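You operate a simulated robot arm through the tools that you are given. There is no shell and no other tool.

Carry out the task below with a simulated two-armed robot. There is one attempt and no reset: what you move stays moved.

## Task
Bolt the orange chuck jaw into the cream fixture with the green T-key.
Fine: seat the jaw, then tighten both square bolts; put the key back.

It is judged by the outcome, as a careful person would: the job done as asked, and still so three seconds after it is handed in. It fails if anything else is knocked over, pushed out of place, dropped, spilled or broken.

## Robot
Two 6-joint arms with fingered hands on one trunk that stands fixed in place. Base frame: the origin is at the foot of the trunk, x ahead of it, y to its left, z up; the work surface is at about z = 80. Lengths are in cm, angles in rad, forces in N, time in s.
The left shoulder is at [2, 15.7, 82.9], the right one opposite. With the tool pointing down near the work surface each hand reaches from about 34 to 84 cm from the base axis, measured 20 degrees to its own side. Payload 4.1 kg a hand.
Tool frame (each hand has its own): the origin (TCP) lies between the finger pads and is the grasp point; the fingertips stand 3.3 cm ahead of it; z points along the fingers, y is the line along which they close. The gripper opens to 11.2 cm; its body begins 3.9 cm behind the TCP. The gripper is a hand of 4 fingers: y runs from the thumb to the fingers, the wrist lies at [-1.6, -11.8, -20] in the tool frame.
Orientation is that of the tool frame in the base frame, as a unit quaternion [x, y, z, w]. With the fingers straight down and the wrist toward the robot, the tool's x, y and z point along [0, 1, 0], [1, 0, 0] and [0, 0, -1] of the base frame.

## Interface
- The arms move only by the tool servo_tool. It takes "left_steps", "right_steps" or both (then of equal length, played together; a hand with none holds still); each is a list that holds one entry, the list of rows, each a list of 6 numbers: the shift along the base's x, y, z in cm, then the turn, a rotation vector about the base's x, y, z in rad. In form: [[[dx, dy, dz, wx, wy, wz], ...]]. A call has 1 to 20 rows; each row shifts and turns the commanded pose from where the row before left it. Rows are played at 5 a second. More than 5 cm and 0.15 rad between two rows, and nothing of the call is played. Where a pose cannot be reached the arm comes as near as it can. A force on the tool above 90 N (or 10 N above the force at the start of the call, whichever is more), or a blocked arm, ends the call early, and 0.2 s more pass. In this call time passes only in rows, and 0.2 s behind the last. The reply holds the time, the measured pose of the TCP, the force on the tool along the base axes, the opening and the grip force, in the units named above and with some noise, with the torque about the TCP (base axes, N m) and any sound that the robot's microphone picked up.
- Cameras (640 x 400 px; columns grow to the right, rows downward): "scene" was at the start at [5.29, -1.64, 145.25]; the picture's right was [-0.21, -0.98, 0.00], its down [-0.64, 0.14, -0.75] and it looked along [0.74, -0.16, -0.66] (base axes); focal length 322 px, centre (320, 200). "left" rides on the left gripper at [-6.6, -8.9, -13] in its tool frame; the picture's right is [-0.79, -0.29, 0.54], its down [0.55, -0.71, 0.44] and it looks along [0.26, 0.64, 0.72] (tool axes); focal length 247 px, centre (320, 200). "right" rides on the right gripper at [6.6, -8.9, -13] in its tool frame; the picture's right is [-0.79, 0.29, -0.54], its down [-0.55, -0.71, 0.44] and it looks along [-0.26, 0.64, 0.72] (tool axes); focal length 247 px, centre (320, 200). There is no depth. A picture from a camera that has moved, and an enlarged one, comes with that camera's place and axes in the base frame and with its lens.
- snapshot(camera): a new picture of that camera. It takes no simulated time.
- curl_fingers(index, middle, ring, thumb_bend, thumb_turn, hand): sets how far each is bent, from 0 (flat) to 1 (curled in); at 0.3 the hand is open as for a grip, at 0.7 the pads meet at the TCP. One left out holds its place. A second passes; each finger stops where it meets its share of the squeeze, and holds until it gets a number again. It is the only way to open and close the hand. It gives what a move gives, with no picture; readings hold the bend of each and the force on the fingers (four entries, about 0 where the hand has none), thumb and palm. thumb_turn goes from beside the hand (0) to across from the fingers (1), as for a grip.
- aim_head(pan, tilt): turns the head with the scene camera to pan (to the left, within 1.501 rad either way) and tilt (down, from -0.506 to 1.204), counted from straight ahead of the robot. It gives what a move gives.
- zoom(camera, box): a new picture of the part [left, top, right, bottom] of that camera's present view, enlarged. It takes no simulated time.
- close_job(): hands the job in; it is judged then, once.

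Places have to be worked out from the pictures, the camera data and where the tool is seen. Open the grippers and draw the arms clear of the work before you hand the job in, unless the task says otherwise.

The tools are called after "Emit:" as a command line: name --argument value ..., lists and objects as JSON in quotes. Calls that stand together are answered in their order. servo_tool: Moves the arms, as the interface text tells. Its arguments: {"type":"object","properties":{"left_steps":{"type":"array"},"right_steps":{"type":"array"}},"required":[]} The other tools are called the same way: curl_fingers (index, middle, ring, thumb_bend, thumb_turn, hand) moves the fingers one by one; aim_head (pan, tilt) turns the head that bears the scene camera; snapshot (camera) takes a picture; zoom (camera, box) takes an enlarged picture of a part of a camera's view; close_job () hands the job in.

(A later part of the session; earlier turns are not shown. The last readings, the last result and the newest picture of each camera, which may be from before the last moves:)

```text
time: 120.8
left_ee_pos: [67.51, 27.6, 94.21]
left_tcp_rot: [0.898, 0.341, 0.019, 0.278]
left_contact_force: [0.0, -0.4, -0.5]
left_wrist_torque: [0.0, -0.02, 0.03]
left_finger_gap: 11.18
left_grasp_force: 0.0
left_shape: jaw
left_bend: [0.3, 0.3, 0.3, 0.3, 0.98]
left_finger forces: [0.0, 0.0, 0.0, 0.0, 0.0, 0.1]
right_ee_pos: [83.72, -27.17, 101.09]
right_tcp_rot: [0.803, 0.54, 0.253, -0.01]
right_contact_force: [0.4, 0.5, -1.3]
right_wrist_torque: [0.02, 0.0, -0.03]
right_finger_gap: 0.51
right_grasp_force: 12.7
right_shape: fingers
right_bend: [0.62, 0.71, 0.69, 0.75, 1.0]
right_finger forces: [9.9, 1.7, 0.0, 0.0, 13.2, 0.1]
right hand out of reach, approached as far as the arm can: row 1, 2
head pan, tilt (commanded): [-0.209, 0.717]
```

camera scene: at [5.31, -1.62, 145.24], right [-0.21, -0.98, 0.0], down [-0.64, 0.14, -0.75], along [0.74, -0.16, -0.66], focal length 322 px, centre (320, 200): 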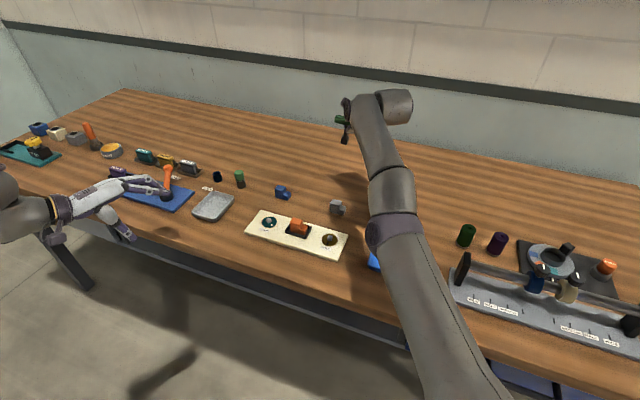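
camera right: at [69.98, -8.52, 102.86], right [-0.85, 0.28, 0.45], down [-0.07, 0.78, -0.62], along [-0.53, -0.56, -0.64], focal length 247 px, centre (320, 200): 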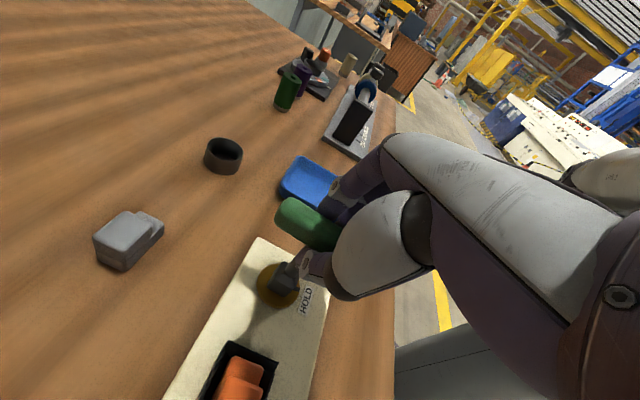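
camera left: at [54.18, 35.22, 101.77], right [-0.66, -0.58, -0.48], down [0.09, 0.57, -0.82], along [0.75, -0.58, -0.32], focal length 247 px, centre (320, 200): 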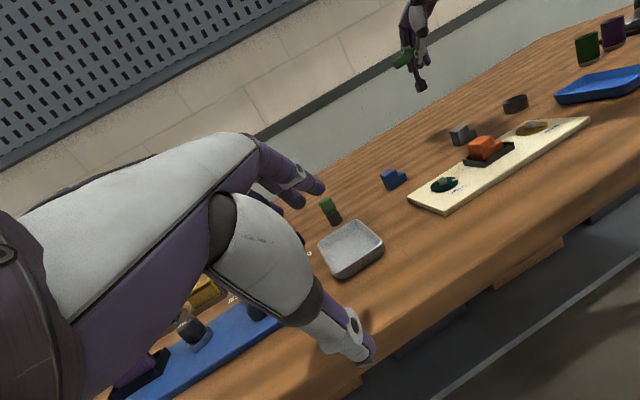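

The arm is truly straight; sweeping the hand leftward/downward (the side away from the elbow) should make the elbow flex a little. I sweep left at safe height, then try inward again.

Emit:
servo_tool --right_steps '[[[0, 3.5, -0.4, 0, 0, 0], [0, 3.5, -0.4, 0, 0, 0], [0, 3.5, -0.4, 0, 0, 0], [0, 3.5, -0.4, 0, 0, 0], [-0.5, 3.5, -0.4, 0, 0, 0]]]'

Emit:
servo_tool --right_steps '[[[-2.0, 0.0, 0.0, 0, 0, 0], [-2.0, 0.0, 0.0, 0, 0, 0]]]'

Emit:
snapshot --camera "scene"

```text
time: 122.0
left_ee_pos: [67.44, 27.71, 94.4]
left_tcp_rot: [0.897, 0.343, 0.02, 0.278]
left_contact_force: [0.4, -1.3, 0.5]
left_wrist_torque: [0.02, -0.01, 0.0]
left_finger_gap: 11.18
left_grasp_force: 0.1
left_shape: jaw
left_bend: [0.3, 0.3, 0.3, 0.3, 0.98]
left_finger forces: [0.0, 0.0, 0.0, 0.0, 0.0, 0.0]
right_ee_pos: [84.09, -9.45, 99.17]
right_tcp_rot: [0.802, 0.541, 0.253, -0.01]
right_contact_force: [-0.3, -0.2, -1.3]
right_wrist_torque: [-0.02, 0.01, 0.01]
right_finger_gap: 0.49
right_grasp_force: 12.9
right_shape: fingers
right_bend: [0.62, 0.71, 0.69, 0.75, 1.0]
right_finger forces: [9.9, 1.8, 0.0, 0.0, 13.3, 0.1]
right hand out of reach, approached as far as the arm can: row 1, 2
head pan, tilt (commanded): [-0.209, 0.717]
```

```text
time: 122.6
left_ee_pos: [67.53, 27.65, 94.15]
left_tcp_rot: [0.897, 0.342, 0.019, 0.279]
left_contact_force: [-0.2, 0.3, 0.2]
left_wrist_torque: [0.0, 0.01, 0.01]
left_finger_gap: 11.18
left_grasp_force: 0.1
left_shape: jaw
left_bend: [0.3, 0.3, 0.3, 0.3, 0.98]
left_finger forces: [0.0, 0.1, 0.1, 0.0, 0.0, 0.0]
right_ee_pos: [83.92, -9.32, 99.68]
right_tcp_rot: [0.802, 0.54, 0.253, -0.01]
right_contact_force: [-0.7, 0.6, -1.3]
right_wrist_torque: [-0.02, 0.01, 0.02]
right_finger_gap: 0.54
right_grasp_force: 13.1
right_shape: fingers
right_bend: [0.62, 0.71, 0.69, 0.75, 1.0]
right_finger forces: [9.8, 1.8, 0.0, 0.1, 13.2, 0.0]
right hand out of reach, approached as far as the arm can: row 1, 2
head pan, tilt (commanded): [-0.209, 0.717]
```

```text
taken
camera scene: at [5.29, -1.64, 145.24], right [-0.21, -0.98, 0.0], down [-0.64, 0.14, -0.75], along [0.74, -0.16, -0.66], focal length 322 px, centre (320, 200)
```

scene: 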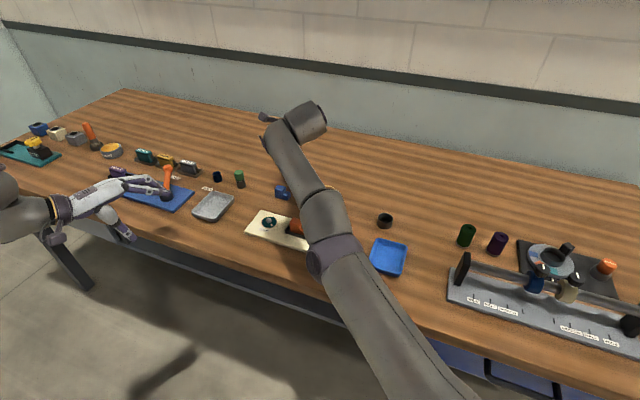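

Part of the sweep was within reach again, so the elbow has room; my inward step had an upward tangential part. I try small steps inward-left-down along the arm's line.

Emit:
servo_tool --right_steps '[[[-0.4, 0.6, -0.5, 0, 0, 0], [-0.4, 0.6, -0.5, 0, 0, 0], [-0.4, 0.6, -0.5, 0, 0, 0], [-0.4, 0.6, -0.5, 0, 0, 0]]]'

Emit:
servo_tool --right_steps '[[[-0.7, 0.3, -0.4, 0, 0, 0], [-0.7, 0.3, -0.4, 0, 0, 0], [-0.7, 0.3, -0.4, 0, 0, 0]]]'

```text
time: 123.6
left_ee_pos: [67.53, 27.63, 94.43]
left_tcp_rot: [0.897, 0.341, 0.02, 0.279]
left_contact_force: [-0.6, 0.0, -0.4]
left_wrist_torque: [-0.01, 0.02, 0.04]
left_finger_gap: 11.19
left_grasp_force: 0.0
left_shape: jaw
left_bend: [0.3, 0.3, 0.3, 0.3, 0.98]
left_finger forces: [0.0, 0.1, 0.0, 0.0, 0.0, 0.0]
right_ee_pos: [84.02, -6.67, 98.08]
right_tcp_rot: [0.802, 0.541, 0.253, -0.011]
right_contact_force: [0.0, -0.2, -1.6]
right_wrist_torque: [-0.01, 0.03, -0.01]
right_finger_gap: 0.56
right_grasp_force: 12.3
right_shape: fingers
right_bend: [0.62, 0.71, 0.69, 0.75, 1.0]
right_finger forces: [9.9, 1.8, 0.0, 0.1, 13.3, 0.0]
right hand out of reach, approached as far as the arm can: row 1, 2, 3, 4
head pan, tilt (commanded): [-0.209, 0.717]
```

```text
time: 124.4
left_ee_pos: [67.41, 27.71, 94.4]
left_tcp_rot: [0.897, 0.342, 0.019, 0.278]
left_contact_force: [1.2, 0.4, -0.7]
left_wrist_torque: [0.0, 0.0, 0.0]
left_finger_gap: 11.16
left_grasp_force: 0.0
left_shape: jaw
left_bend: [0.3, 0.3, 0.3, 0.3, 0.98]
left_finger forces: [0.0, 0.1, 0.0, 0.0, 0.0, 0.1]
right_ee_pos: [83.83, -5.29, 97.24]
right_tcp_rot: [0.803, 0.54, 0.253, -0.01]
right_contact_force: [1.2, -0.1, -1.3]
right_wrist_torque: [0.0, 0.01, 0.02]
right_finger_gap: 0.49
right_grasp_force: 12.0
right_shape: fingers
right_bend: [0.62, 0.71, 0.69, 0.75, 1.0]
right_finger forces: [9.9, 1.7, 0.0, 0.0, 13.1, 0.0]
right hand out of reach, approached as far as the arm can: row 1, 2, 3
head pan, tilt (commanded): [-0.209, 0.717]
```

Still on the inner side of a limit, so the elbow seems bent the wrong way. I extend outward to fully straight first, then sweep to make it bend to the proper side.

Emit:
servo_tool --right_steps '[[[1.35, -0.1, 0.65, 0, 0, 0], [1.35, -0.1, 0.65, 0, 0, 0], [1.35, -0.1, 0.65, 0, 0, 0], [1.35, -0.1, 0.65, 0, 0, 0]]]'

Emit:
snapshot --camera "scene"

```text
time: 125.4
left_ee_pos: [67.52, 27.65, 94.31]
left_tcp_rot: [0.897, 0.341, 0.019, 0.279]
left_contact_force: [-0.1, 0.4, 1.3]
left_wrist_torque: [-0.02, -0.04, 0.01]
left_finger_gap: 11.17
left_grasp_force: 0.1
left_shape: jaw
left_bend: [0.3, 0.3, 0.3, 0.3, 0.98]
left_finger forces: [0.1, 0.0, 0.0, 0.0, 0.1, 0.0]
right_ee_pos: [84.78, -5.32, 97.71]
right_tcp_rot: [0.802, 0.541, 0.254, -0.01]
right_contact_force: [-0.8, -0.5, -1.9]
right_wrist_torque: [0.0, 0.03, -0.04]
right_finger_gap: 0.49
right_grasp_force: 12.5
right_shape: fingers
right_bend: [0.62, 0.71, 0.69, 0.75, 1.0]
right_finger forces: [9.9, 1.9, 0.1, 0.1, 13.2, 0.0]
right hand out of reach, approached as far as the arm can: row 1, 2, 3, 4
head pan, tilt (commanded): [-0.209, 0.717]
```

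```text
taken
camera scene: at [5.3, -1.64, 145.24], right [-0.21, -0.98, 0.0], down [-0.64, 0.14, -0.75], along [0.74, -0.16, -0.66], focal length 322 px, centre (320, 200)
```

scene: 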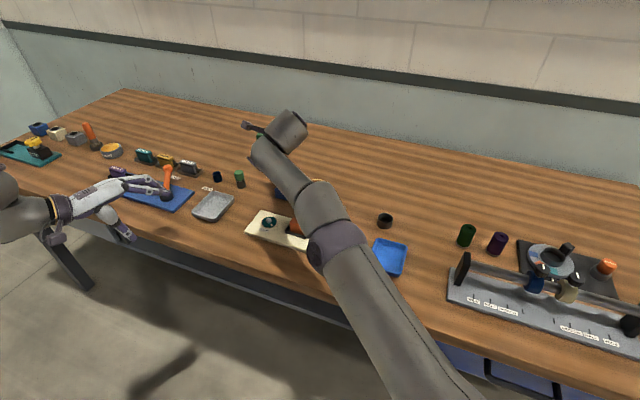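

That was only ~1 cm to fully straight. Now from straight I sweep left at constant height, which should flex the elbow to its proper side.

Emit:
servo_tool --right_steps '[[[0.0, 1.8, 0.0, 0, 0, 0], [0.0, 1.8, 0.0, 0, 0, 0], [-0.1, 1.8, 0.0, 0, 0, 0], [-0.1, 1.8, 0.0, 0, 0, 0]]]'

Emit:
servo_tool --right_steps '[[[-0.8, 0.6, -0.2, 0, 0, 0], [-0.8, 0.6, -0.2, 0, 0, 0]]]'

```text
time: 126.4
left_ee_pos: [67.5, 27.77, 94.28]
left_tcp_rot: [0.897, 0.341, 0.018, 0.279]
left_contact_force: [0.1, 0.8, 0.4]
left_wrist_torque: [0.02, 0.01, -0.01]
left_finger_gap: 11.19
left_grasp_force: 0.0
left_shape: jaw
left_bend: [0.3, 0.3, 0.3, 0.3, 0.98]
left_finger forces: [0.1, 0.0, 0.1, 0.1, 0.0, 0.0]
right_ee_pos: [83.04, 1.98, 97.02]
right_tcp_rot: [0.802, 0.54, 0.254, -0.01]
right_contact_force: [-0.5, -0.1, -2.3]
right_wrist_torque: [0.0, 0.03, 0.01]
right_finger_gap: 0.51
right_grasp_force: 12.7
right_shape: fingers
right_bend: [0.62, 0.71, 0.69, 0.75, 1.0]
right_finger forces: [9.7, 1.6, 0.0, 0.1, 13.0, 0.0]
right hand out of reach, approached as far as the arm can: row 2, 4
head pan, tilt (commanded): [-0.209, 0.717]
```

```text
time: 127.0
left_ee_pos: [67.45, 27.62, 94.44]
left_tcp_rot: [0.897, 0.342, 0.019, 0.279]
left_contact_force: [-0.3, 0.7, -1.0]
left_wrist_torque: [0.0, -0.02, -0.01]
left_finger_gap: 11.14
left_grasp_force: 0.0
left_shape: jaw
left_bend: [0.3, 0.3, 0.3, 0.3, 0.98]
left_finger forces: [0.1, 0.1, 0.1, 0.0, 0.0, 0.0]
right_ee_pos: [81.37, 3.21, 96.49]
right_tcp_rot: [0.802, 0.541, 0.254, -0.01]
right_contact_force: [0.2, 0.4, -2.1]
right_wrist_torque: [-0.01, 0.03, 0.0]
right_finger_gap: 0.5
right_grasp_force: 12.6
right_shape: fingers
right_bend: [0.62, 0.71, 0.69, 0.75, 1.0]
right_finger forces: [9.8, 1.7, 0.0, 0.1, 12.9, 0.1]
head pan, tilt (commanded): [-0.209, 0.717]
```

That worked: the elbow now bends properly and inward steps are followed. I continue drawing the hand inward.

Emit:
servo_tool --right_steps '[[[-1.0, 0.2, 0.0, 0, 0, 0], [-1.2, 0.0, 0.0, 0, 0, 0], [-1.4, 0, 0.2, 0, 0, 0], [-1.5, -0.2, 0.2, 0, 0, 0], [-1.5, -0.4, 0.2, 0, 0, 0]]]'

Emit:
snapshot --camera "scene"

```text
time: 128.2
left_ee_pos: [67.4, 27.66, 94.35]
left_tcp_rot: [0.897, 0.341, 0.019, 0.279]
left_contact_force: [-0.1, -0.5, -0.5]
left_wrist_torque: [0.01, -0.01, 0.0]
left_finger_gap: 11.18
left_grasp_force: 0.1
left_shape: jaw
left_bend: [0.3, 0.3, 0.3, 0.3, 0.98]
left_finger forces: [0.1, 0.0, 0.0, 0.0, 0.0, 0.0]
right_ee_pos: [74.83, 2.88, 97.04]
right_tcp_rot: [0.802, 0.54, 0.253, -0.01]
right_contact_force: [-0.5, -0.6, -0.9]
right_wrist_torque: [-0.02, 0.0, 0.01]
right_finger_gap: 0.48
right_grasp_force: 12.0
right_shape: fingers
right_bend: [0.62, 0.71, 0.69, 0.75, 1.0]
right_finger forces: [9.9, 1.6, 0.0, 0.1, 12.8, 0.0]
head pan, tilt (commanded): [-0.209, 0.717]
```

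```text
taken
camera scene: at [5.31, -1.63, 145.24], right [-0.21, -0.98, 0.0], down [-0.64, 0.14, -0.75], along [0.74, -0.16, -0.66], focal length 322 px, centre (320, 200)
```

scene: 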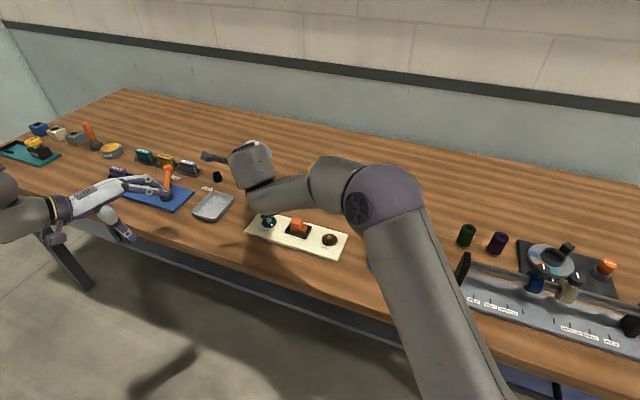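

Posture recovered, now above the teal bolt. I move inward first (staying well inside reach), then restore the hand orientation in which the key hangs upright while travelling toward the stand.

Emit:
servo_tool --right_steps '[[[-1.8, -1.8, 0.1, 0, 0, 0], [-1.8, -1.8, 0.1, 0, 0, 0], [-1.8, -1.8, 0.1, 0, 0, 0], [-1.8, -1.8, 0.1, 0, 0, 0], [-1.8, -1.8, 0.0, 0, 0, 0], [-0.2, -3.0, 0, 0, 0, -0.14], [-0.2, -3.0, 0, 0, 0, -0.14], [-0.2, -3.0, 0, 0, 0.14, 0], [-0.2, -3.0, 0, 0, 0.14, 0]]]'

Emit:
snapshot --camera "scene"

Emit:
zoom --camera "left" --box '[400, 20, 560, 180]'

```text
time: 130.2
left_ee_pos: [67.45, 27.81, 94.48]
left_tcp_rot: [0.897, 0.341, 0.019, 0.279]
left_contact_force: [0.1, -0.2, 0.9]
left_wrist_torque: [0.05, -0.01, 0.0]
left_finger_gap: 11.15
left_grasp_force: 0.0
left_shape: jaw
left_bend: [0.3, 0.3, 0.3, 0.3, 0.98]
left_finger forces: [0.0, 0.0, 0.0, 0.0, 0.1, 0.0]
right_ee_pos: [64.89, -18.14, 97.56]
right_tcp_rot: [0.897, 0.422, 0.128, -0.034]
right_contact_force: [-0.1, -0.1, -1.3]
right_wrist_torque: [0.01, 0.04, 0.0]
right_finger_gap: 0.48
right_grasp_force: 12.3
right_shape: fingers
right_bend: [0.62, 0.71, 0.69, 0.75, 1.0]
right_finger forces: [10.1, 1.7, 0.1, 0.1, 12.7, 0.1]
head pan, tilt (commanded): [-0.209, 0.717]
```

```text
taken
camera scene: at [5.29, -1.63, 145.25], right [-0.21, -0.98, 0.0], down [-0.64, 0.14, -0.75], along [0.74, -0.16, -0.66], focal length 322 px, centre (320, 200)
```

scene: 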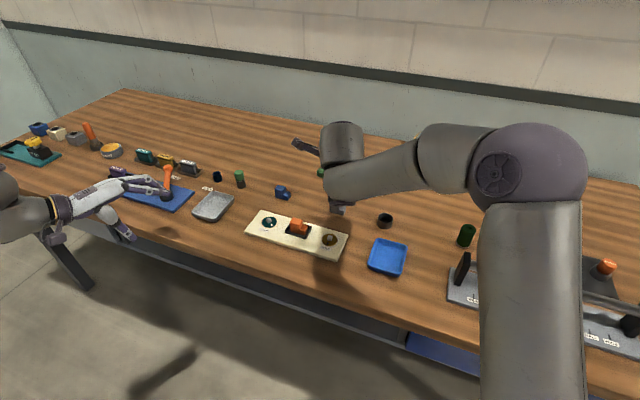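

```text
2.50 times, centred on (480, 100) of left
camera zoom: at [54.17, 35.2, 101.77], right [-0.66, -0.58, -0.48], down [0.09, 0.57, -0.82], along [0.75, -0.58, -0.32], focal length 617 px, centre (-80, 450)
```

zoom: 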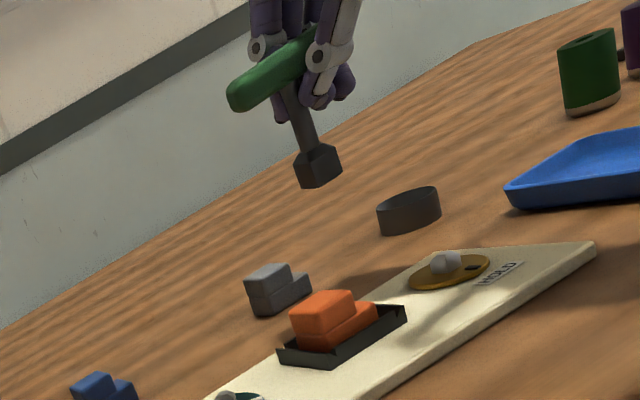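

Everything is back in order. I continue to just above the stand, with the key hanging upright.

Emit:
servo_tool --right_steps '[[[-0.35, -3.1, 0, 0, 0, 0], [-0.35, -3.1, 0, 0, 0, 0], [-0.35, -3.1, 0, 0, 0, 0], [-0.35, -3.0, -0.8, 0, 0, 0], [-0.3, -3.0, -1.2, 0, 0, 0], [0, 0, -1.5, 0, 0, 0], [0, 0, -0.8, 0, 0, 0]]]'

Emit:
zoom --camera "left" --box '[475, 40, 545, 120]'

Emit:
zoom --camera "scene" --box '[356, 175, 416, 235]'

```text
time: 131.8
left_ee_pos: [67.45, 27.65, 94.38]
left_tcp_rot: [0.897, 0.341, 0.019, 0.279]
left_contact_force: [-0.6, 0.1, 0.0]
left_wrist_torque: [0.02, -0.02, 0.0]
left_finger_gap: 11.19
left_grasp_force: 0.1
left_shape: jaw
left_bend: [0.3, 0.3, 0.3, 0.3, 0.98]
left_finger forces: [0.1, 0.0, 0.1, 0.0, 0.0, 0.0]
right_ee_pos: [63.35, -33.43, 93.3]
right_tcp_rot: [0.896, 0.424, 0.129, -0.034]
right_contact_force: [-0.1, 0.6, -1.1]
right_wrist_torque: [-0.01, 0.04, 0.02]
right_finger_gap: 0.45
right_grasp_force: 12.1
right_shape: fingers
right_bend: [0.62, 0.71, 0.69, 0.75, 1.0]
right_finger forces: [10.1, 1.5, 0.0, 0.1, 12.4, 0.0]
head pan, tilt (commanded): [-0.209, 0.717]
```

```text
5.00 times, centred on (510, 80) of left
camera zoom: at [54.17, 35.19, 101.78], right [-0.66, -0.58, -0.48], down [0.09, 0.57, -0.82], along [0.75, -0.58, -0.32], focal length 1235 px, centre (-630, 800)
```

zoom: 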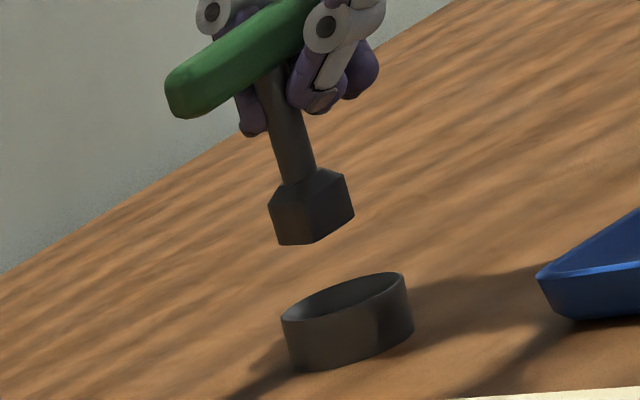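

```text
6.67 times, centred on (386, 205) of scene
camera zoom: at [5.29, -1.64, 145.25], right [-0.21, -0.98, 0.0], down [-0.64, 0.14, -0.75], along [0.74, -0.16, -0.66], focal length 2145 px, centre (-120, 167)
```

zoom: 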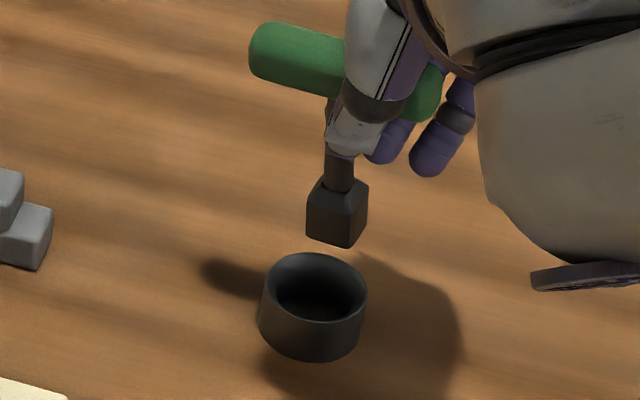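

The socket is ≈ (0.45, -0.65) off the cup centre. I shift accordingly and lower 2 cm, then check.

Emit:
servo_tool --right_steps '[[[-0.4, 0.6, 0, 0, 0, 0], [0, 0, -1.0, 0, 0, 0], [0, 0, -1.0, 0, 0, 0]]]'

Emit:
zoom --camera "left" --box '[475, 40, 545, 120]'

Emit:
zoom --camera "scene" --box '[356, 175, 416, 235]'

Emit:
zoom --camera "right" --box '[230, 220, 330, 330]'

```text
time: 132.6
left_ee_pos: [67.36, 27.58, 94.25]
left_tcp_rot: [0.897, 0.341, 0.019, 0.279]
left_contact_force: [0.2, 0.7, 0.5]
left_wrist_torque: [0.0, -0.04, 0.02]
left_finger_gap: 11.18
left_grasp_force: 0.3
left_shape: jaw
left_bend: [0.3, 0.3, 0.3, 0.3, 0.98]
left_finger forces: [0.0, 0.0, 0.1, 0.0, 0.0, 0.0]
right_ee_pos: [62.97, -32.74, 91.2]
right_tcp_rot: [0.897, 0.422, 0.129, -0.035]
right_contact_force: [0.3, -0.5, -1.7]
right_wrist_torque: [-0.01, 0.04, -0.02]
right_finger_gap: 0.48
right_grasp_force: 12.4
right_shape: fingers
right_bend: [0.62, 0.71, 0.69, 0.75, 1.0]
right_finger forces: [10.1, 1.5, 0.0, 0.0, 12.6, 0.0]
head pan, tilt (commanded): [-0.209, 0.717]
```

```text
5.00 times, centred on (510, 80) of left
camera zoom: at [54.18, 35.19, 101.78], right [-0.66, -0.58, -0.48], down [0.09, 0.57, -0.82], along [0.75, -0.58, -0.32], focal length 1235 px, centre (-630, 800)
```

zoom: 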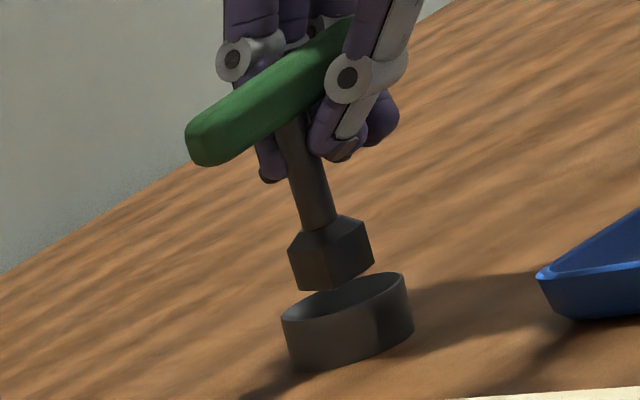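

```text
6.67 times, centred on (386, 205) of scene
camera zoom: at [5.29, -1.64, 145.25], right [-0.21, -0.98, 0.0], down [-0.64, 0.14, -0.75], along [0.74, -0.16, -0.66], focal length 2145 px, centre (-120, 167)
```

zoom: 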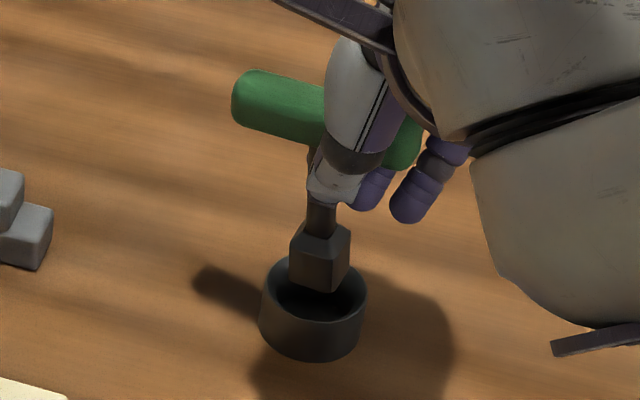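

```text
3.64 times, centred on (280, 275) of right
camera zoom: at [57.34, -24.39, 105.01], right [-0.37, -0.87, 0.33], down [-0.79, 0.11, -0.6], along [0.48, -0.48, -0.73], focal length 898 px, centre (466, -73)
```

zoom: 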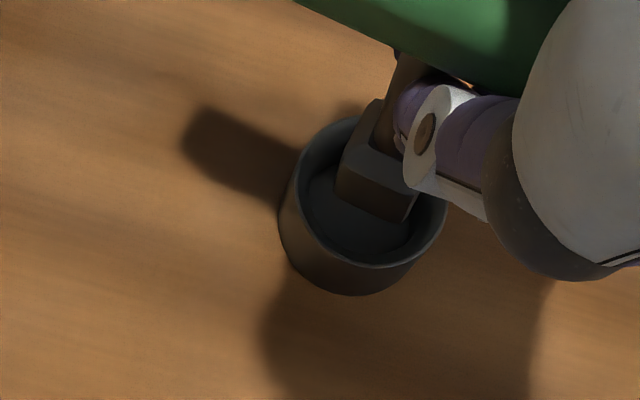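

The socket is centred over the cup. I lower it into the cup in steps, watching the force.

Emit:
servo_tool --right_steps '[[[0.1, 0, -0.6, 0, 0, 0], [0, 0, -0.6, 0, 0, 0], [0, 0, -0.5, 0, 0, 0]]]'

Emit:
servo_tool --right_steps '[[[0, 0, -0.3, 0, 0, 0], [0, 0, -0.3, 0, 0, 0]]]'

Emit:
zoom --camera "scene" --box '[356, 175, 416, 235]'

Emit:
zoom --camera "left" --box '[475, 40, 545, 120]'

```text
time: 133.4
left_ee_pos: [67.4, 27.71, 94.38]
left_tcp_rot: [0.897, 0.342, 0.019, 0.279]
left_contact_force: [-0.3, -0.3, 1.3]
left_wrist_torque: [0.0, 0.01, -0.01]
left_finger_gap: 11.18
left_grasp_force: 0.0
left_shape: jaw
left_bend: [0.3, 0.3, 0.3, 0.3, 0.98]
left_finger forces: [0.0, 0.0, 0.0, 0.1, 0.0, 0.0]
right_ee_pos: [63.06, -32.83, 89.53]
right_tcp_rot: [0.897, 0.422, 0.129, -0.033]
right_contact_force: [1.1, 0.1, -0.6]
right_wrist_torque: [0.03, 0.03, -0.01]
right_finger_gap: 0.44
right_grasp_force: 11.5
right_shape: fingers
right_bend: [0.62, 0.71, 0.69, 0.75, 1.0]
right_finger forces: [10.1, 1.5, 0.1, 0.0, 12.6, 0.1]
head pan, tilt (commanded): [-0.209, 0.717]
```

```text
time: 134.0
left_ee_pos: [67.48, 27.6, 94.25]
left_tcp_rot: [0.897, 0.341, 0.019, 0.279]
left_contact_force: [-0.2, 0.7, -0.1]
left_wrist_torque: [-0.01, -0.02, 0.0]
left_finger_gap: 11.18
left_grasp_force: 0.1
left_shape: jaw
left_bend: [0.3, 0.3, 0.3, 0.3, 0.98]
left_finger forces: [0.1, 0.0, 0.0, 0.0, 0.0, 0.1]
right_ee_pos: [63.0, -32.78, 89.02]
right_tcp_rot: [0.896, 0.422, 0.13, -0.034]
right_contact_force: [-0.1, -0.1, -1.3]
right_wrist_torque: [-0.05, 0.01, -0.01]
right_finger_gap: 0.47
right_grasp_force: 12.2
right_shape: fingers
right_bend: [0.62, 0.71, 0.69, 0.75, 1.0]
right_finger forces: [10.1, 1.5, 0.0, 0.0, 12.5, 0.0]
head pan, tilt (commanded): [-0.209, 0.717]
```

```text
6.67 times, centred on (386, 205) of scene
camera zoom: at [5.29, -1.64, 145.24], right [-0.21, -0.98, 0.0], down [-0.64, 0.14, -0.75], along [0.74, -0.16, -0.66], focal length 2145 px, centre (-120, 167)
```

zoom: 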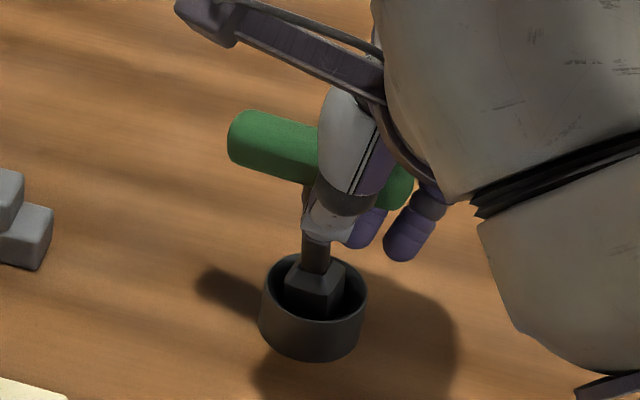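

```text
5.00 times, centred on (510, 80) of left
camera zoom: at [54.18, 35.19, 101.78], right [-0.66, -0.58, -0.48], down [0.09, 0.57, -0.82], along [0.75, -0.58, -0.32], focal length 1235 px, centre (-630, 800)
```

zoom: 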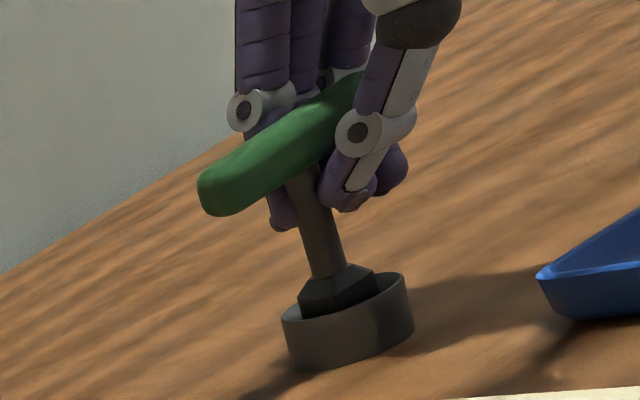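

The socket is well inside the cup with no contact. I lower the last few millimetres.

Emit:
servo_tool --right_steps '[[[0, 0, -0.2, 0, 0, 0], [0, 0, -0.2, 0, 0, 0]]]'

Emit:
servo_tool --right_steps '[[[0, 0, -0.15, 0, 0, 0], [0, 0, -0.15, 0, 0, 0]]]'

```text
time: 134.6
left_ee_pos: [67.43, 27.62, 94.35]
left_tcp_rot: [0.897, 0.341, 0.019, 0.279]
left_contact_force: [-0.2, -0.7, 0.0]
left_wrist_torque: [-0.02, 0.01, 0.01]
left_finger_gap: 11.19
left_grasp_force: 0.1
left_shape: jaw
left_bend: [0.3, 0.3, 0.3, 0.3, 0.98]
left_finger forces: [0.0, 0.0, 0.0, 0.1, 0.0, 0.0]
right_ee_pos: [63.13, -32.82, 88.56]
right_tcp_rot: [0.896, 0.423, 0.129, -0.033]
right_contact_force: [0.1, -0.1, -1.1]
right_wrist_torque: [-0.03, 0.0, 0.01]
right_finger_gap: 0.51
right_grasp_force: 11.9
right_shape: fingers
right_bend: [0.62, 0.71, 0.69, 0.75, 1.0]
right_finger forces: [10.1, 1.5, 0.0, 0.0, 12.5, 0.1]
head pan, tilt (commanded): [-0.209, 0.717]
```

```text
time: 135.2
left_ee_pos: [67.36, 27.67, 94.39]
left_tcp_rot: [0.898, 0.341, 0.018, 0.279]
left_contact_force: [0.5, -0.5, -0.9]
left_wrist_torque: [-0.02, 0.02, 0.01]
left_finger_gap: 11.17
left_grasp_force: 0.1
left_shape: jaw
left_bend: [0.3, 0.3, 0.3, 0.3, 0.98]
left_finger forces: [0.0, 0.0, 0.0, 0.0, 0.0, 0.1]
right_ee_pos: [62.95, -32.86, 88.34]
right_tcp_rot: [0.897, 0.422, 0.129, -0.034]
right_contact_force: [-0.4, -0.8, -1.1]
right_wrist_torque: [-0.01, 0.03, -0.03]
right_finger_gap: 0.46
right_grasp_force: 12.1
right_shape: fingers
right_bend: [0.62, 0.71, 0.69, 0.75, 1.0]
right_finger forces: [10.1, 1.5, 0.0, 0.0, 12.4, 0.0]
head pan, tilt (commanded): [-0.209, 0.717]
```

Emit:
servo_tool --right_steps '[[[0, 0, -0.15, 0, 0, 0], [0, 0, -0.15, 0, 0, 0]]]'

Emit:
zoom --camera "scene" --box '[356, 175, 416, 235]'

```text
time: 135.8
left_ee_pos: [67.5, 27.64, 94.43]
left_tcp_rot: [0.897, 0.342, 0.019, 0.279]
left_contact_force: [0.4, -0.3, 0.3]
left_wrist_torque: [-0.03, -0.01, 0.01]
left_finger_gap: 11.19
left_grasp_force: 0.0
left_shape: jaw
left_bend: [0.3, 0.3, 0.3, 0.3, 0.98]
left_finger forces: [0.0, 0.0, 0.0, 0.0, 0.1, 0.1]
right_ee_pos: [63.01, -32.94, 88.01]
right_tcp_rot: [0.897, 0.422, 0.13, -0.032]
right_contact_force: [-1.0, -0.7, 5.6]
right_wrist_torque: [0.02, -0.02, -0.01]
right_finger_gap: 0.45
right_grasp_force: 13.6
right_shape: fingers
right_bend: [0.61, 0.71, 0.69, 0.75, 1.0]
right_finger forces: [11.4, 1.4, 0.0, 0.0, 13.5, 0.0]
head pan, tilt (commanded): [-0.209, 0.717]
```

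```text
6.67 times, centred on (386, 205) of scene
camera zoom: at [5.28, -1.64, 145.25], right [-0.21, -0.98, 0.0], down [-0.64, 0.14, -0.75], along [0.74, -0.16, -0.66], focal length 2145 px, centre (-120, 167)
```

zoom: 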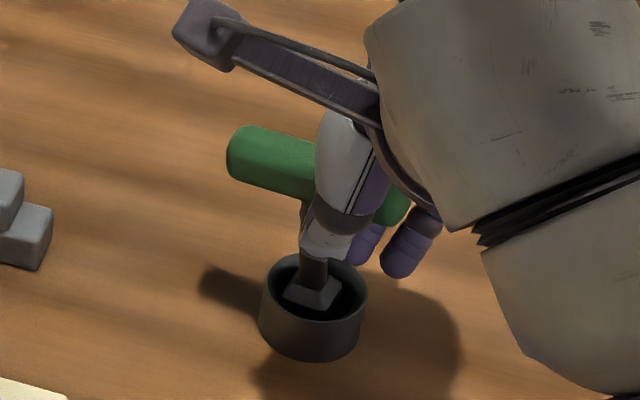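

The key is standing in the cup (5.6 N). I relieve slightly and open the fingers.

Emit:
servo_tool --right_steps '[[[0, 0, 0.06, 0, 0, 0]]]'

Emit:
curl_fingers --hand "right" --index 0.6 --middle 0.62 --ring 0.62 --thumb_bend 0.66

Emit:
curl_fingers --hand "right" --index 0.48 --middle 0.48 --ring 0.48 --thumb_bend 0.48

Emit:
zoom --camera "left" --box '[475, 40, 545, 120]'

Emit:
zoom --camera "scene" --box '[356, 175, 416, 235]'

```text
time: 136.2
left_ee_pos: [67.46, 27.76, 94.37]
left_tcp_rot: [0.898, 0.341, 0.018, 0.279]
left_contact_force: [-0.1, -0.6, 0.8]
left_wrist_torque: [-0.02, 0.01, 0.02]
left_finger_gap: 11.17
left_grasp_force: 0.0
left_shape: jaw
left_bend: [0.3, 0.3, 0.3, 0.3, 0.98]
left_finger forces: [0.0, 0.1, 0.0, 0.0, 0.0, 0.1]
right_ee_pos: [63.07, -32.94, 88.0]
right_tcp_rot: [0.896, 0.423, 0.129, -0.034]
right_contact_force: [0.4, -0.8, 5.1]
right_wrist_torque: [0.02, -0.07, 0.0]
right_finger_gap: 0.47
right_grasp_force: 12.9
right_shape: fingers
right_bend: [0.61, 0.71, 0.69, 0.76, 1.0]
right_finger forces: [11.1, 1.2, 0.1, 0.1, 13.0, 0.0]
head pan, tilt (commanded): [-0.209, 0.717]
```

```text
time: 137.2
left_ee_pos: [67.33, 27.57, 94.36]
left_tcp_rot: [0.897, 0.341, 0.018, 0.279]
left_contact_force: [0.0, 0.1, 0.6]
left_wrist_torque: [0.0, 0.02, 0.02]
left_finger_gap: 11.17
left_grasp_force: 0.0
left_shape: jaw
left_bend: [0.3, 0.3, 0.3, 0.3, 0.98]
left_finger forces: [0.1, 0.0, 0.1, 0.0, 0.0, 0.0]
right_ee_pos: [62.99, -32.93, 88.12]
right_tcp_rot: [0.896, 0.423, 0.129, -0.034]
right_contact_force: [0.6, 0.1, -0.1]
right_wrist_torque: [-0.02, 0.02, -0.04]
right_finger_gap: 2.16
right_grasp_force: 0.0
right_shape: fingers
right_bend: [0.6, 0.62, 0.62, 0.66, 1.0]
right_finger forces: [0.0, 0.0, 0.1, 0.0, 0.0, 0.1]
head pan, tilt (commanded): [-0.209, 0.717]
```

```text
time: 138.2
left_ee_pos: [67.4, 27.74, 94.31]
left_tcp_rot: [0.897, 0.342, 0.02, 0.279]
left_contact_force: [0.5, -1.2, 0.2]
left_wrist_torque: [0.0, 0.0, -0.02]
left_finger_gap: 11.19
left_grasp_force: 0.2
left_shape: jaw
left_bend: [0.3, 0.3, 0.3, 0.3, 0.98]
left_finger forces: [0.0, 0.1, 0.1, 0.0, 0.0, 0.0]
right_ee_pos: [63.09, -32.94, 88.07]
right_tcp_rot: [0.896, 0.423, 0.128, -0.034]
right_contact_force: [-0.1, -0.3, -0.2]
right_wrist_torque: [0.0, 0.02, 0.01]
right_finger_gap: 6.23
right_grasp_force: 0.1
right_shape: fingers
right_bend: [0.48, 0.48, 0.48, 0.48, 1.0]
right_finger forces: [0.1, 0.0, 0.0, 0.0, 0.1, 0.0]
head pan, tilt (commanded): [-0.209, 0.717]
```

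```text
5.00 times, centred on (510, 80) of left
camera zoom: at [54.18, 35.19, 101.78], right [-0.66, -0.58, -0.48], down [0.09, 0.57, -0.82], along [0.75, -0.58, -0.32], focal length 1235 px, centre (-630, 800)
```

zoom: 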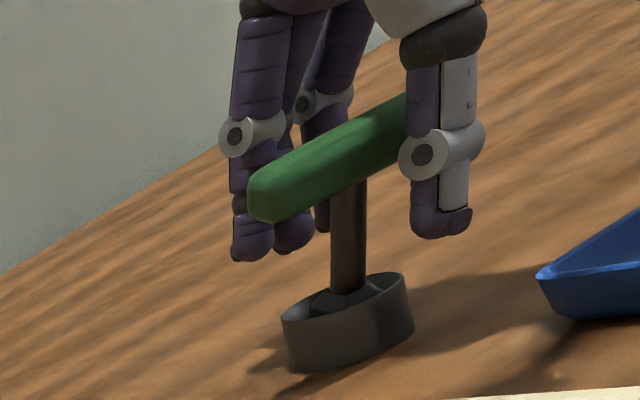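

```text
6.67 times, centred on (386, 205) of scene
camera zoom: at [5.29, -1.64, 145.25], right [-0.21, -0.98, 0.0], down [-0.64, 0.14, -0.75], along [0.74, -0.16, -0.66], focal length 2145 px, centre (-120, 167)
```

zoom: 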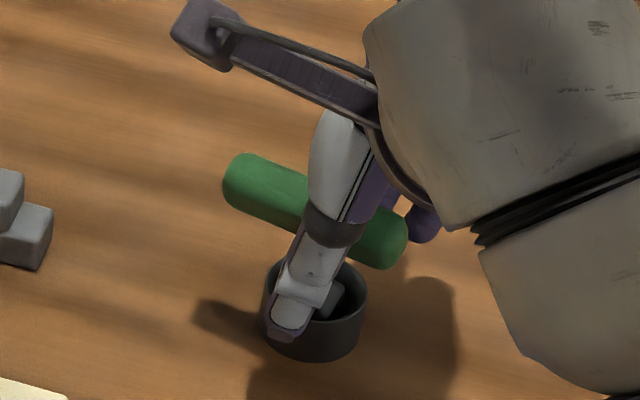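

The fingers are open; the key seems to lean somewhat in the cup. I look closely before regripping.

Emit:
zoom --camera "left" --box '[490, 50, 540, 120]'

Emit:
zoom --camera "right" --box '[230, 180, 360, 330]'

```text
5.71 times, centred on (515, 85) of left
camera zoom: at [54.18, 35.19, 101.78], right [-0.66, -0.58, -0.48], down [0.09, 0.57, -0.82], along [0.75, -0.58, -0.32], focal length 1411 px, centre (-794, 857)
```

zoom: 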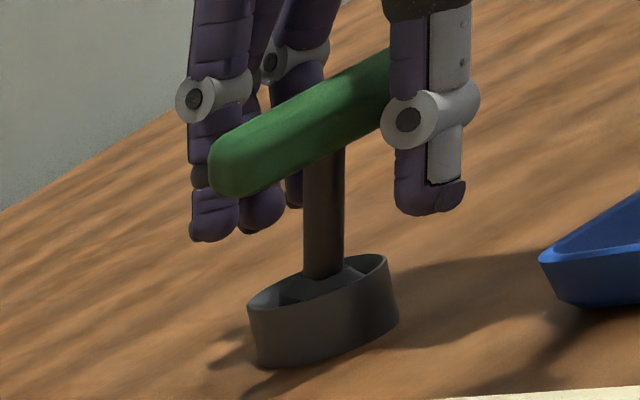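

```text
2.67 times, centred on (295, 255) of right
camera zoom: at [57.44, -24.48, 101.83], right [-0.37, -0.87, 0.33], down [-0.79, 0.11, -0.6], along [0.48, -0.48, -0.73], focal length 659 px, centre (387, 53)
```

zoom: 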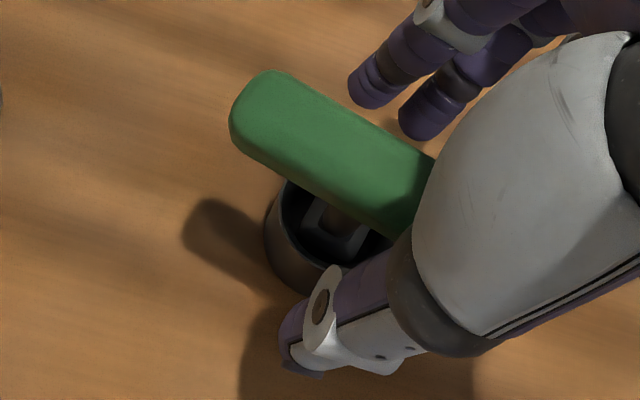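

The key leans ≈20° toward the thumb side inside its cup. I raise the hand straight up clear of it and bring the hand upright for a clean view and regrip.

Emit:
servo_tool --right_steps '[[[0.1, 0.1, 1.0, 0, 0, 0], [0.1, 0.1, 1.5, 0, 0, 0], [0.2, 0.2, 1.8, 0, 0, 0], [0, 0, 1.5, -0.09, 0.105, 0], [0, 0, 1.0, -0.09, 0.105, 0], [0, 0, 0.5, 0, 0, -0.13]]]'

Emit:
zoom --camera "left" --box '[490, 50, 540, 120]'

Emit:
zoom --camera "scene" --box '[356, 175, 416, 235]'

Emit:
snapshot --camera "right"

```text
time: 139.6
left_ee_pos: [67.36, 27.63, 94.3]
left_tcp_rot: [0.897, 0.341, 0.019, 0.279]
left_contact_force: [-0.5, -0.8, -1.1]
left_wrist_torque: [0.02, -0.01, 0.0]
left_finger_gap: 11.19
left_grasp_force: 0.0
left_shape: jaw
left_bend: [0.3, 0.3, 0.3, 0.3, 0.98]
left_finger forces: [0.0, 0.0, 0.0, 0.0, 0.0, 0.0]
right_ee_pos: [63.38, -32.56, 95.34]
right_tcp_rot: [0.93, 0.367, -0.005, 0.002]
right_contact_force: [-0.7, 0.2, 0.1]
right_wrist_torque: [-0.01, 0.0, 0.02]
right_finger_gap: 6.22
right_grasp_force: 0.1
right_shape: fingers
right_bend: [0.48, 0.48, 0.48, 0.48, 1.0]
right_finger forces: [0.1, 0.0, 0.0, 0.0, 0.1, 0.1]
head pan, tilt (commanded): [-0.209, 0.717]
```

```text
5.71 times, centred on (515, 85) of left
camera zoom: at [54.17, 35.18, 101.78], right [-0.66, -0.58, -0.48], down [0.09, 0.57, -0.82], along [0.75, -0.58, -0.32], focal length 1411 px, centre (-794, 857)
```

zoom: 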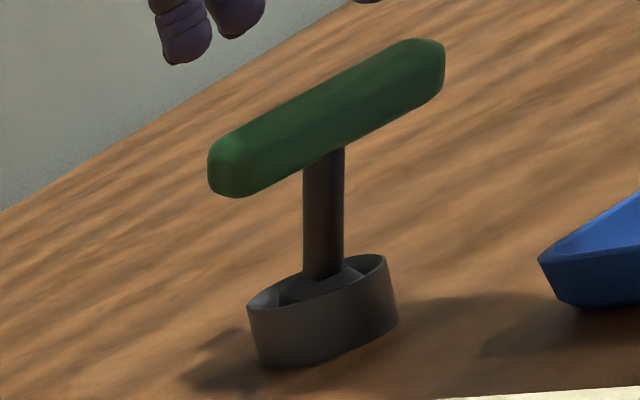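

```text
6.67 times, centred on (386, 205) of scene
camera zoom: at [5.28, -1.66, 145.25], right [-0.21, -0.98, 0.0], down [-0.64, 0.14, -0.75], along [0.74, -0.16, -0.66], focal length 2145 px, centre (-120, 167)
```

zoom: 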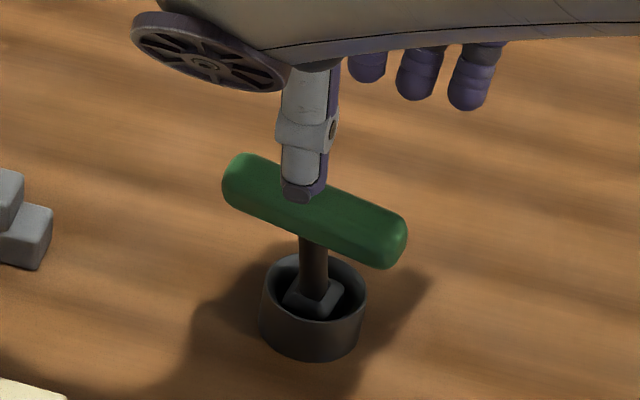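

```text
taken
camera right: at [62.05, -21.39, 108.18], right [-0.38, -0.75, 0.55], down [-0.89, 0.14, -0.43], along [0.24, -0.65, -0.72], focal length 247 px, centre (320, 200)
```

right: 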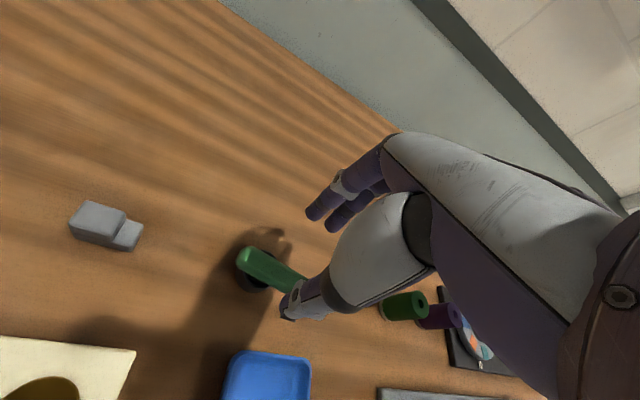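

The handle centre triangulates consistently to (62.92, -31.45, 88.4), its bar at ≈ -136°, with the key leaning ≈15°. I tilt the hand to match the key's lean, turn slightly, and back off above it along that axis.

Emit:
servo_tool --right_steps '[[[-1.1, 1.0, 0, -0.0865, -0.107, 0], [-1.16, 1.1, -0.8, -0.0865, -0.107, 0], [0, 0, -0.8, 0, 0, -0.12]]]'

Emit:
zoom --camera "left" --box '[480, 30, 540, 120]'

Emit:
zoom --camera "scene" --box '[346, 165, 416, 235]'

Emit:
zoom --camera "right" --box '[220, 190, 350, 330]'

```text
time: 140.4
left_ee_pos: [67.45, 27.61, 94.31]
left_tcp_rot: [0.897, 0.342, 0.019, 0.28]
left_contact_force: [-0.9, 0.1, 0.7]
left_wrist_torque: [0.04, 0.02, 0.07]
left_finger_gap: 11.19
left_grasp_force: 0.1
left_shape: jaw
left_bend: [0.3, 0.3, 0.3, 0.3, 0.98]
left_finger forces: [0.0, 0.0, 0.1, 0.0, 0.0, 0.0]
right_ee_pos: [61.14, -30.29, 93.68]
right_tcp_rot: [0.942, 0.307, 0.056, 0.126]
right_contact_force: [0.5, -0.1, 0.1]
right_wrist_torque: [-0.01, 0.01, 0.0]
right_finger_gap: 6.32
right_grasp_force: 0.0
right_shape: fingers
right_bend: [0.48, 0.48, 0.48, 0.48, 1.0]
right_finger forces: [0.0, 0.0, 0.0, 0.0, 0.0, 0.0]
head pan, tilt (commanded): [-0.209, 0.717]
```

```text
4.44 times, centred on (510, 75) of left
camera zoom: at [54.17, 35.18, 101.78], right [-0.66, -0.58, -0.48], down [0.09, 0.57, -0.82], along [0.75, -0.58, -0.32], focal length 1098 px, centre (-524, 756)
```

zoom: 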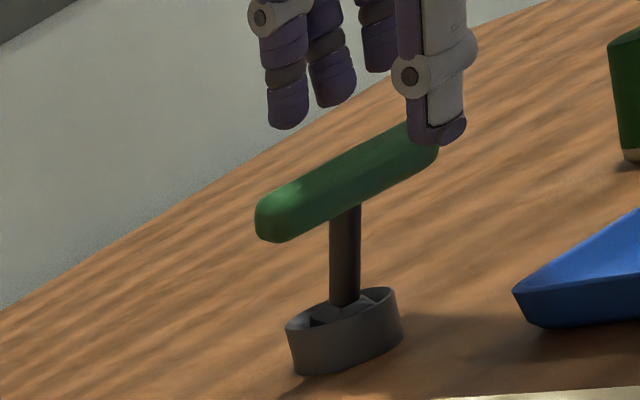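

```text
5.71 times, centred on (381, 200) of scene
camera zoom: at [5.28, -1.65, 145.25], right [-0.21, -0.98, 0.0], down [-0.64, 0.14, -0.75], along [0.74, -0.16, -0.66], focal length 1839 px, centre (-29, 200)
```

zoom: 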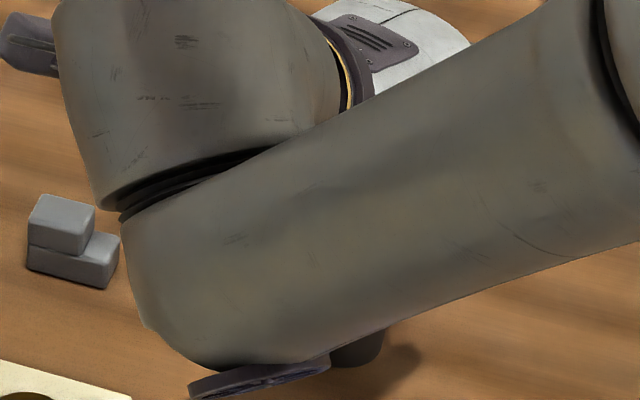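

```text
2.86 times, centred on (285, 260) of right
camera zoom: at [58.88, -16.89, 103.98], right [-0.58, -0.58, 0.57], down [-0.77, 0.14, -0.63], along [0.29, -0.8, -0.53], focal length 706 px, centre (420, 29)
```

zoom: 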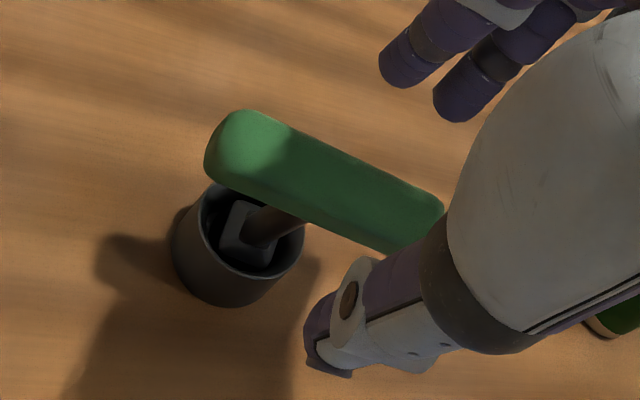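

The hand view agrees: bar centre at tool ≈ (0.6, 0.45, 5.65), with the bar turned ≈ +6° as intended. I advance along the tool axis until the bar is at the distal pads.

Emit:
servo_tool --right_steps '[[[0.27, -0.3, -1.43, 0, 0, 0], [0.27, -0.3, -1.43, 0, 0, 0], [0.27, -0.3, -1.43, 0, 0, 0]]]'

Emit:
zoom --camera "left" --box '[480, 30, 540, 120]'

Emit:
zoom --camera "right" --box '[220, 190, 350, 330]'

```text
time: 141.2
left_ee_pos: [67.34, 27.69, 94.39]
left_tcp_rot: [0.898, 0.341, 0.018, 0.278]
left_contact_force: [-1.2, -0.9, -0.2]
left_wrist_torque: [0.0, 0.0, 0.02]
left_finger_gap: 11.2
left_grasp_force: 0.1
left_shape: jaw
left_bend: [0.3, 0.3, 0.3, 0.3, 0.98]
left_finger forces: [0.1, 0.1, 0.1, 0.1, 0.1, 0.0]
right_ee_pos: [61.98, -31.15, 89.25]
right_tcp_rot: [0.942, 0.307, 0.056, 0.125]
right_contact_force: [0.0, -1.0, -0.3]
right_wrist_torque: [0.01, 0.0, 0.01]
right_finger_gap: 6.26
right_grasp_force: 0.0
right_shape: fingers
right_bend: [0.48, 0.48, 0.48, 0.48, 1.0]
right_finger forces: [0.0, 0.1, 0.0, 0.0, 0.0, 0.0]
head pan, tilt (commanded): [-0.209, 0.717]
```

```text
4.44 times, centred on (510, 75) of left
camera zoom: at [54.17, 35.19, 101.78], right [-0.66, -0.58, -0.48], down [0.09, 0.57, -0.82], along [0.75, -0.58, -0.32], focal length 1098 px, centre (-524, 756)
```

zoom: 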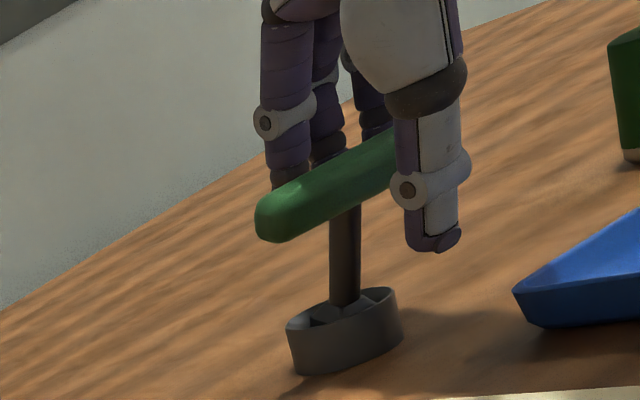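

```text
2.86 times, centred on (285, 260) of right
camera zoom: at [59.72, -17.75, 99.59], right [-0.57, -0.58, 0.57], down [-0.77, 0.14, -0.63], along [0.29, -0.8, -0.53], focal length 706 px, centre (420, 29)
```

zoom: 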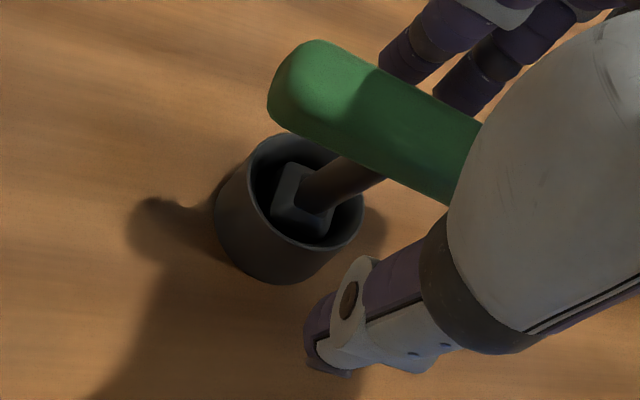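

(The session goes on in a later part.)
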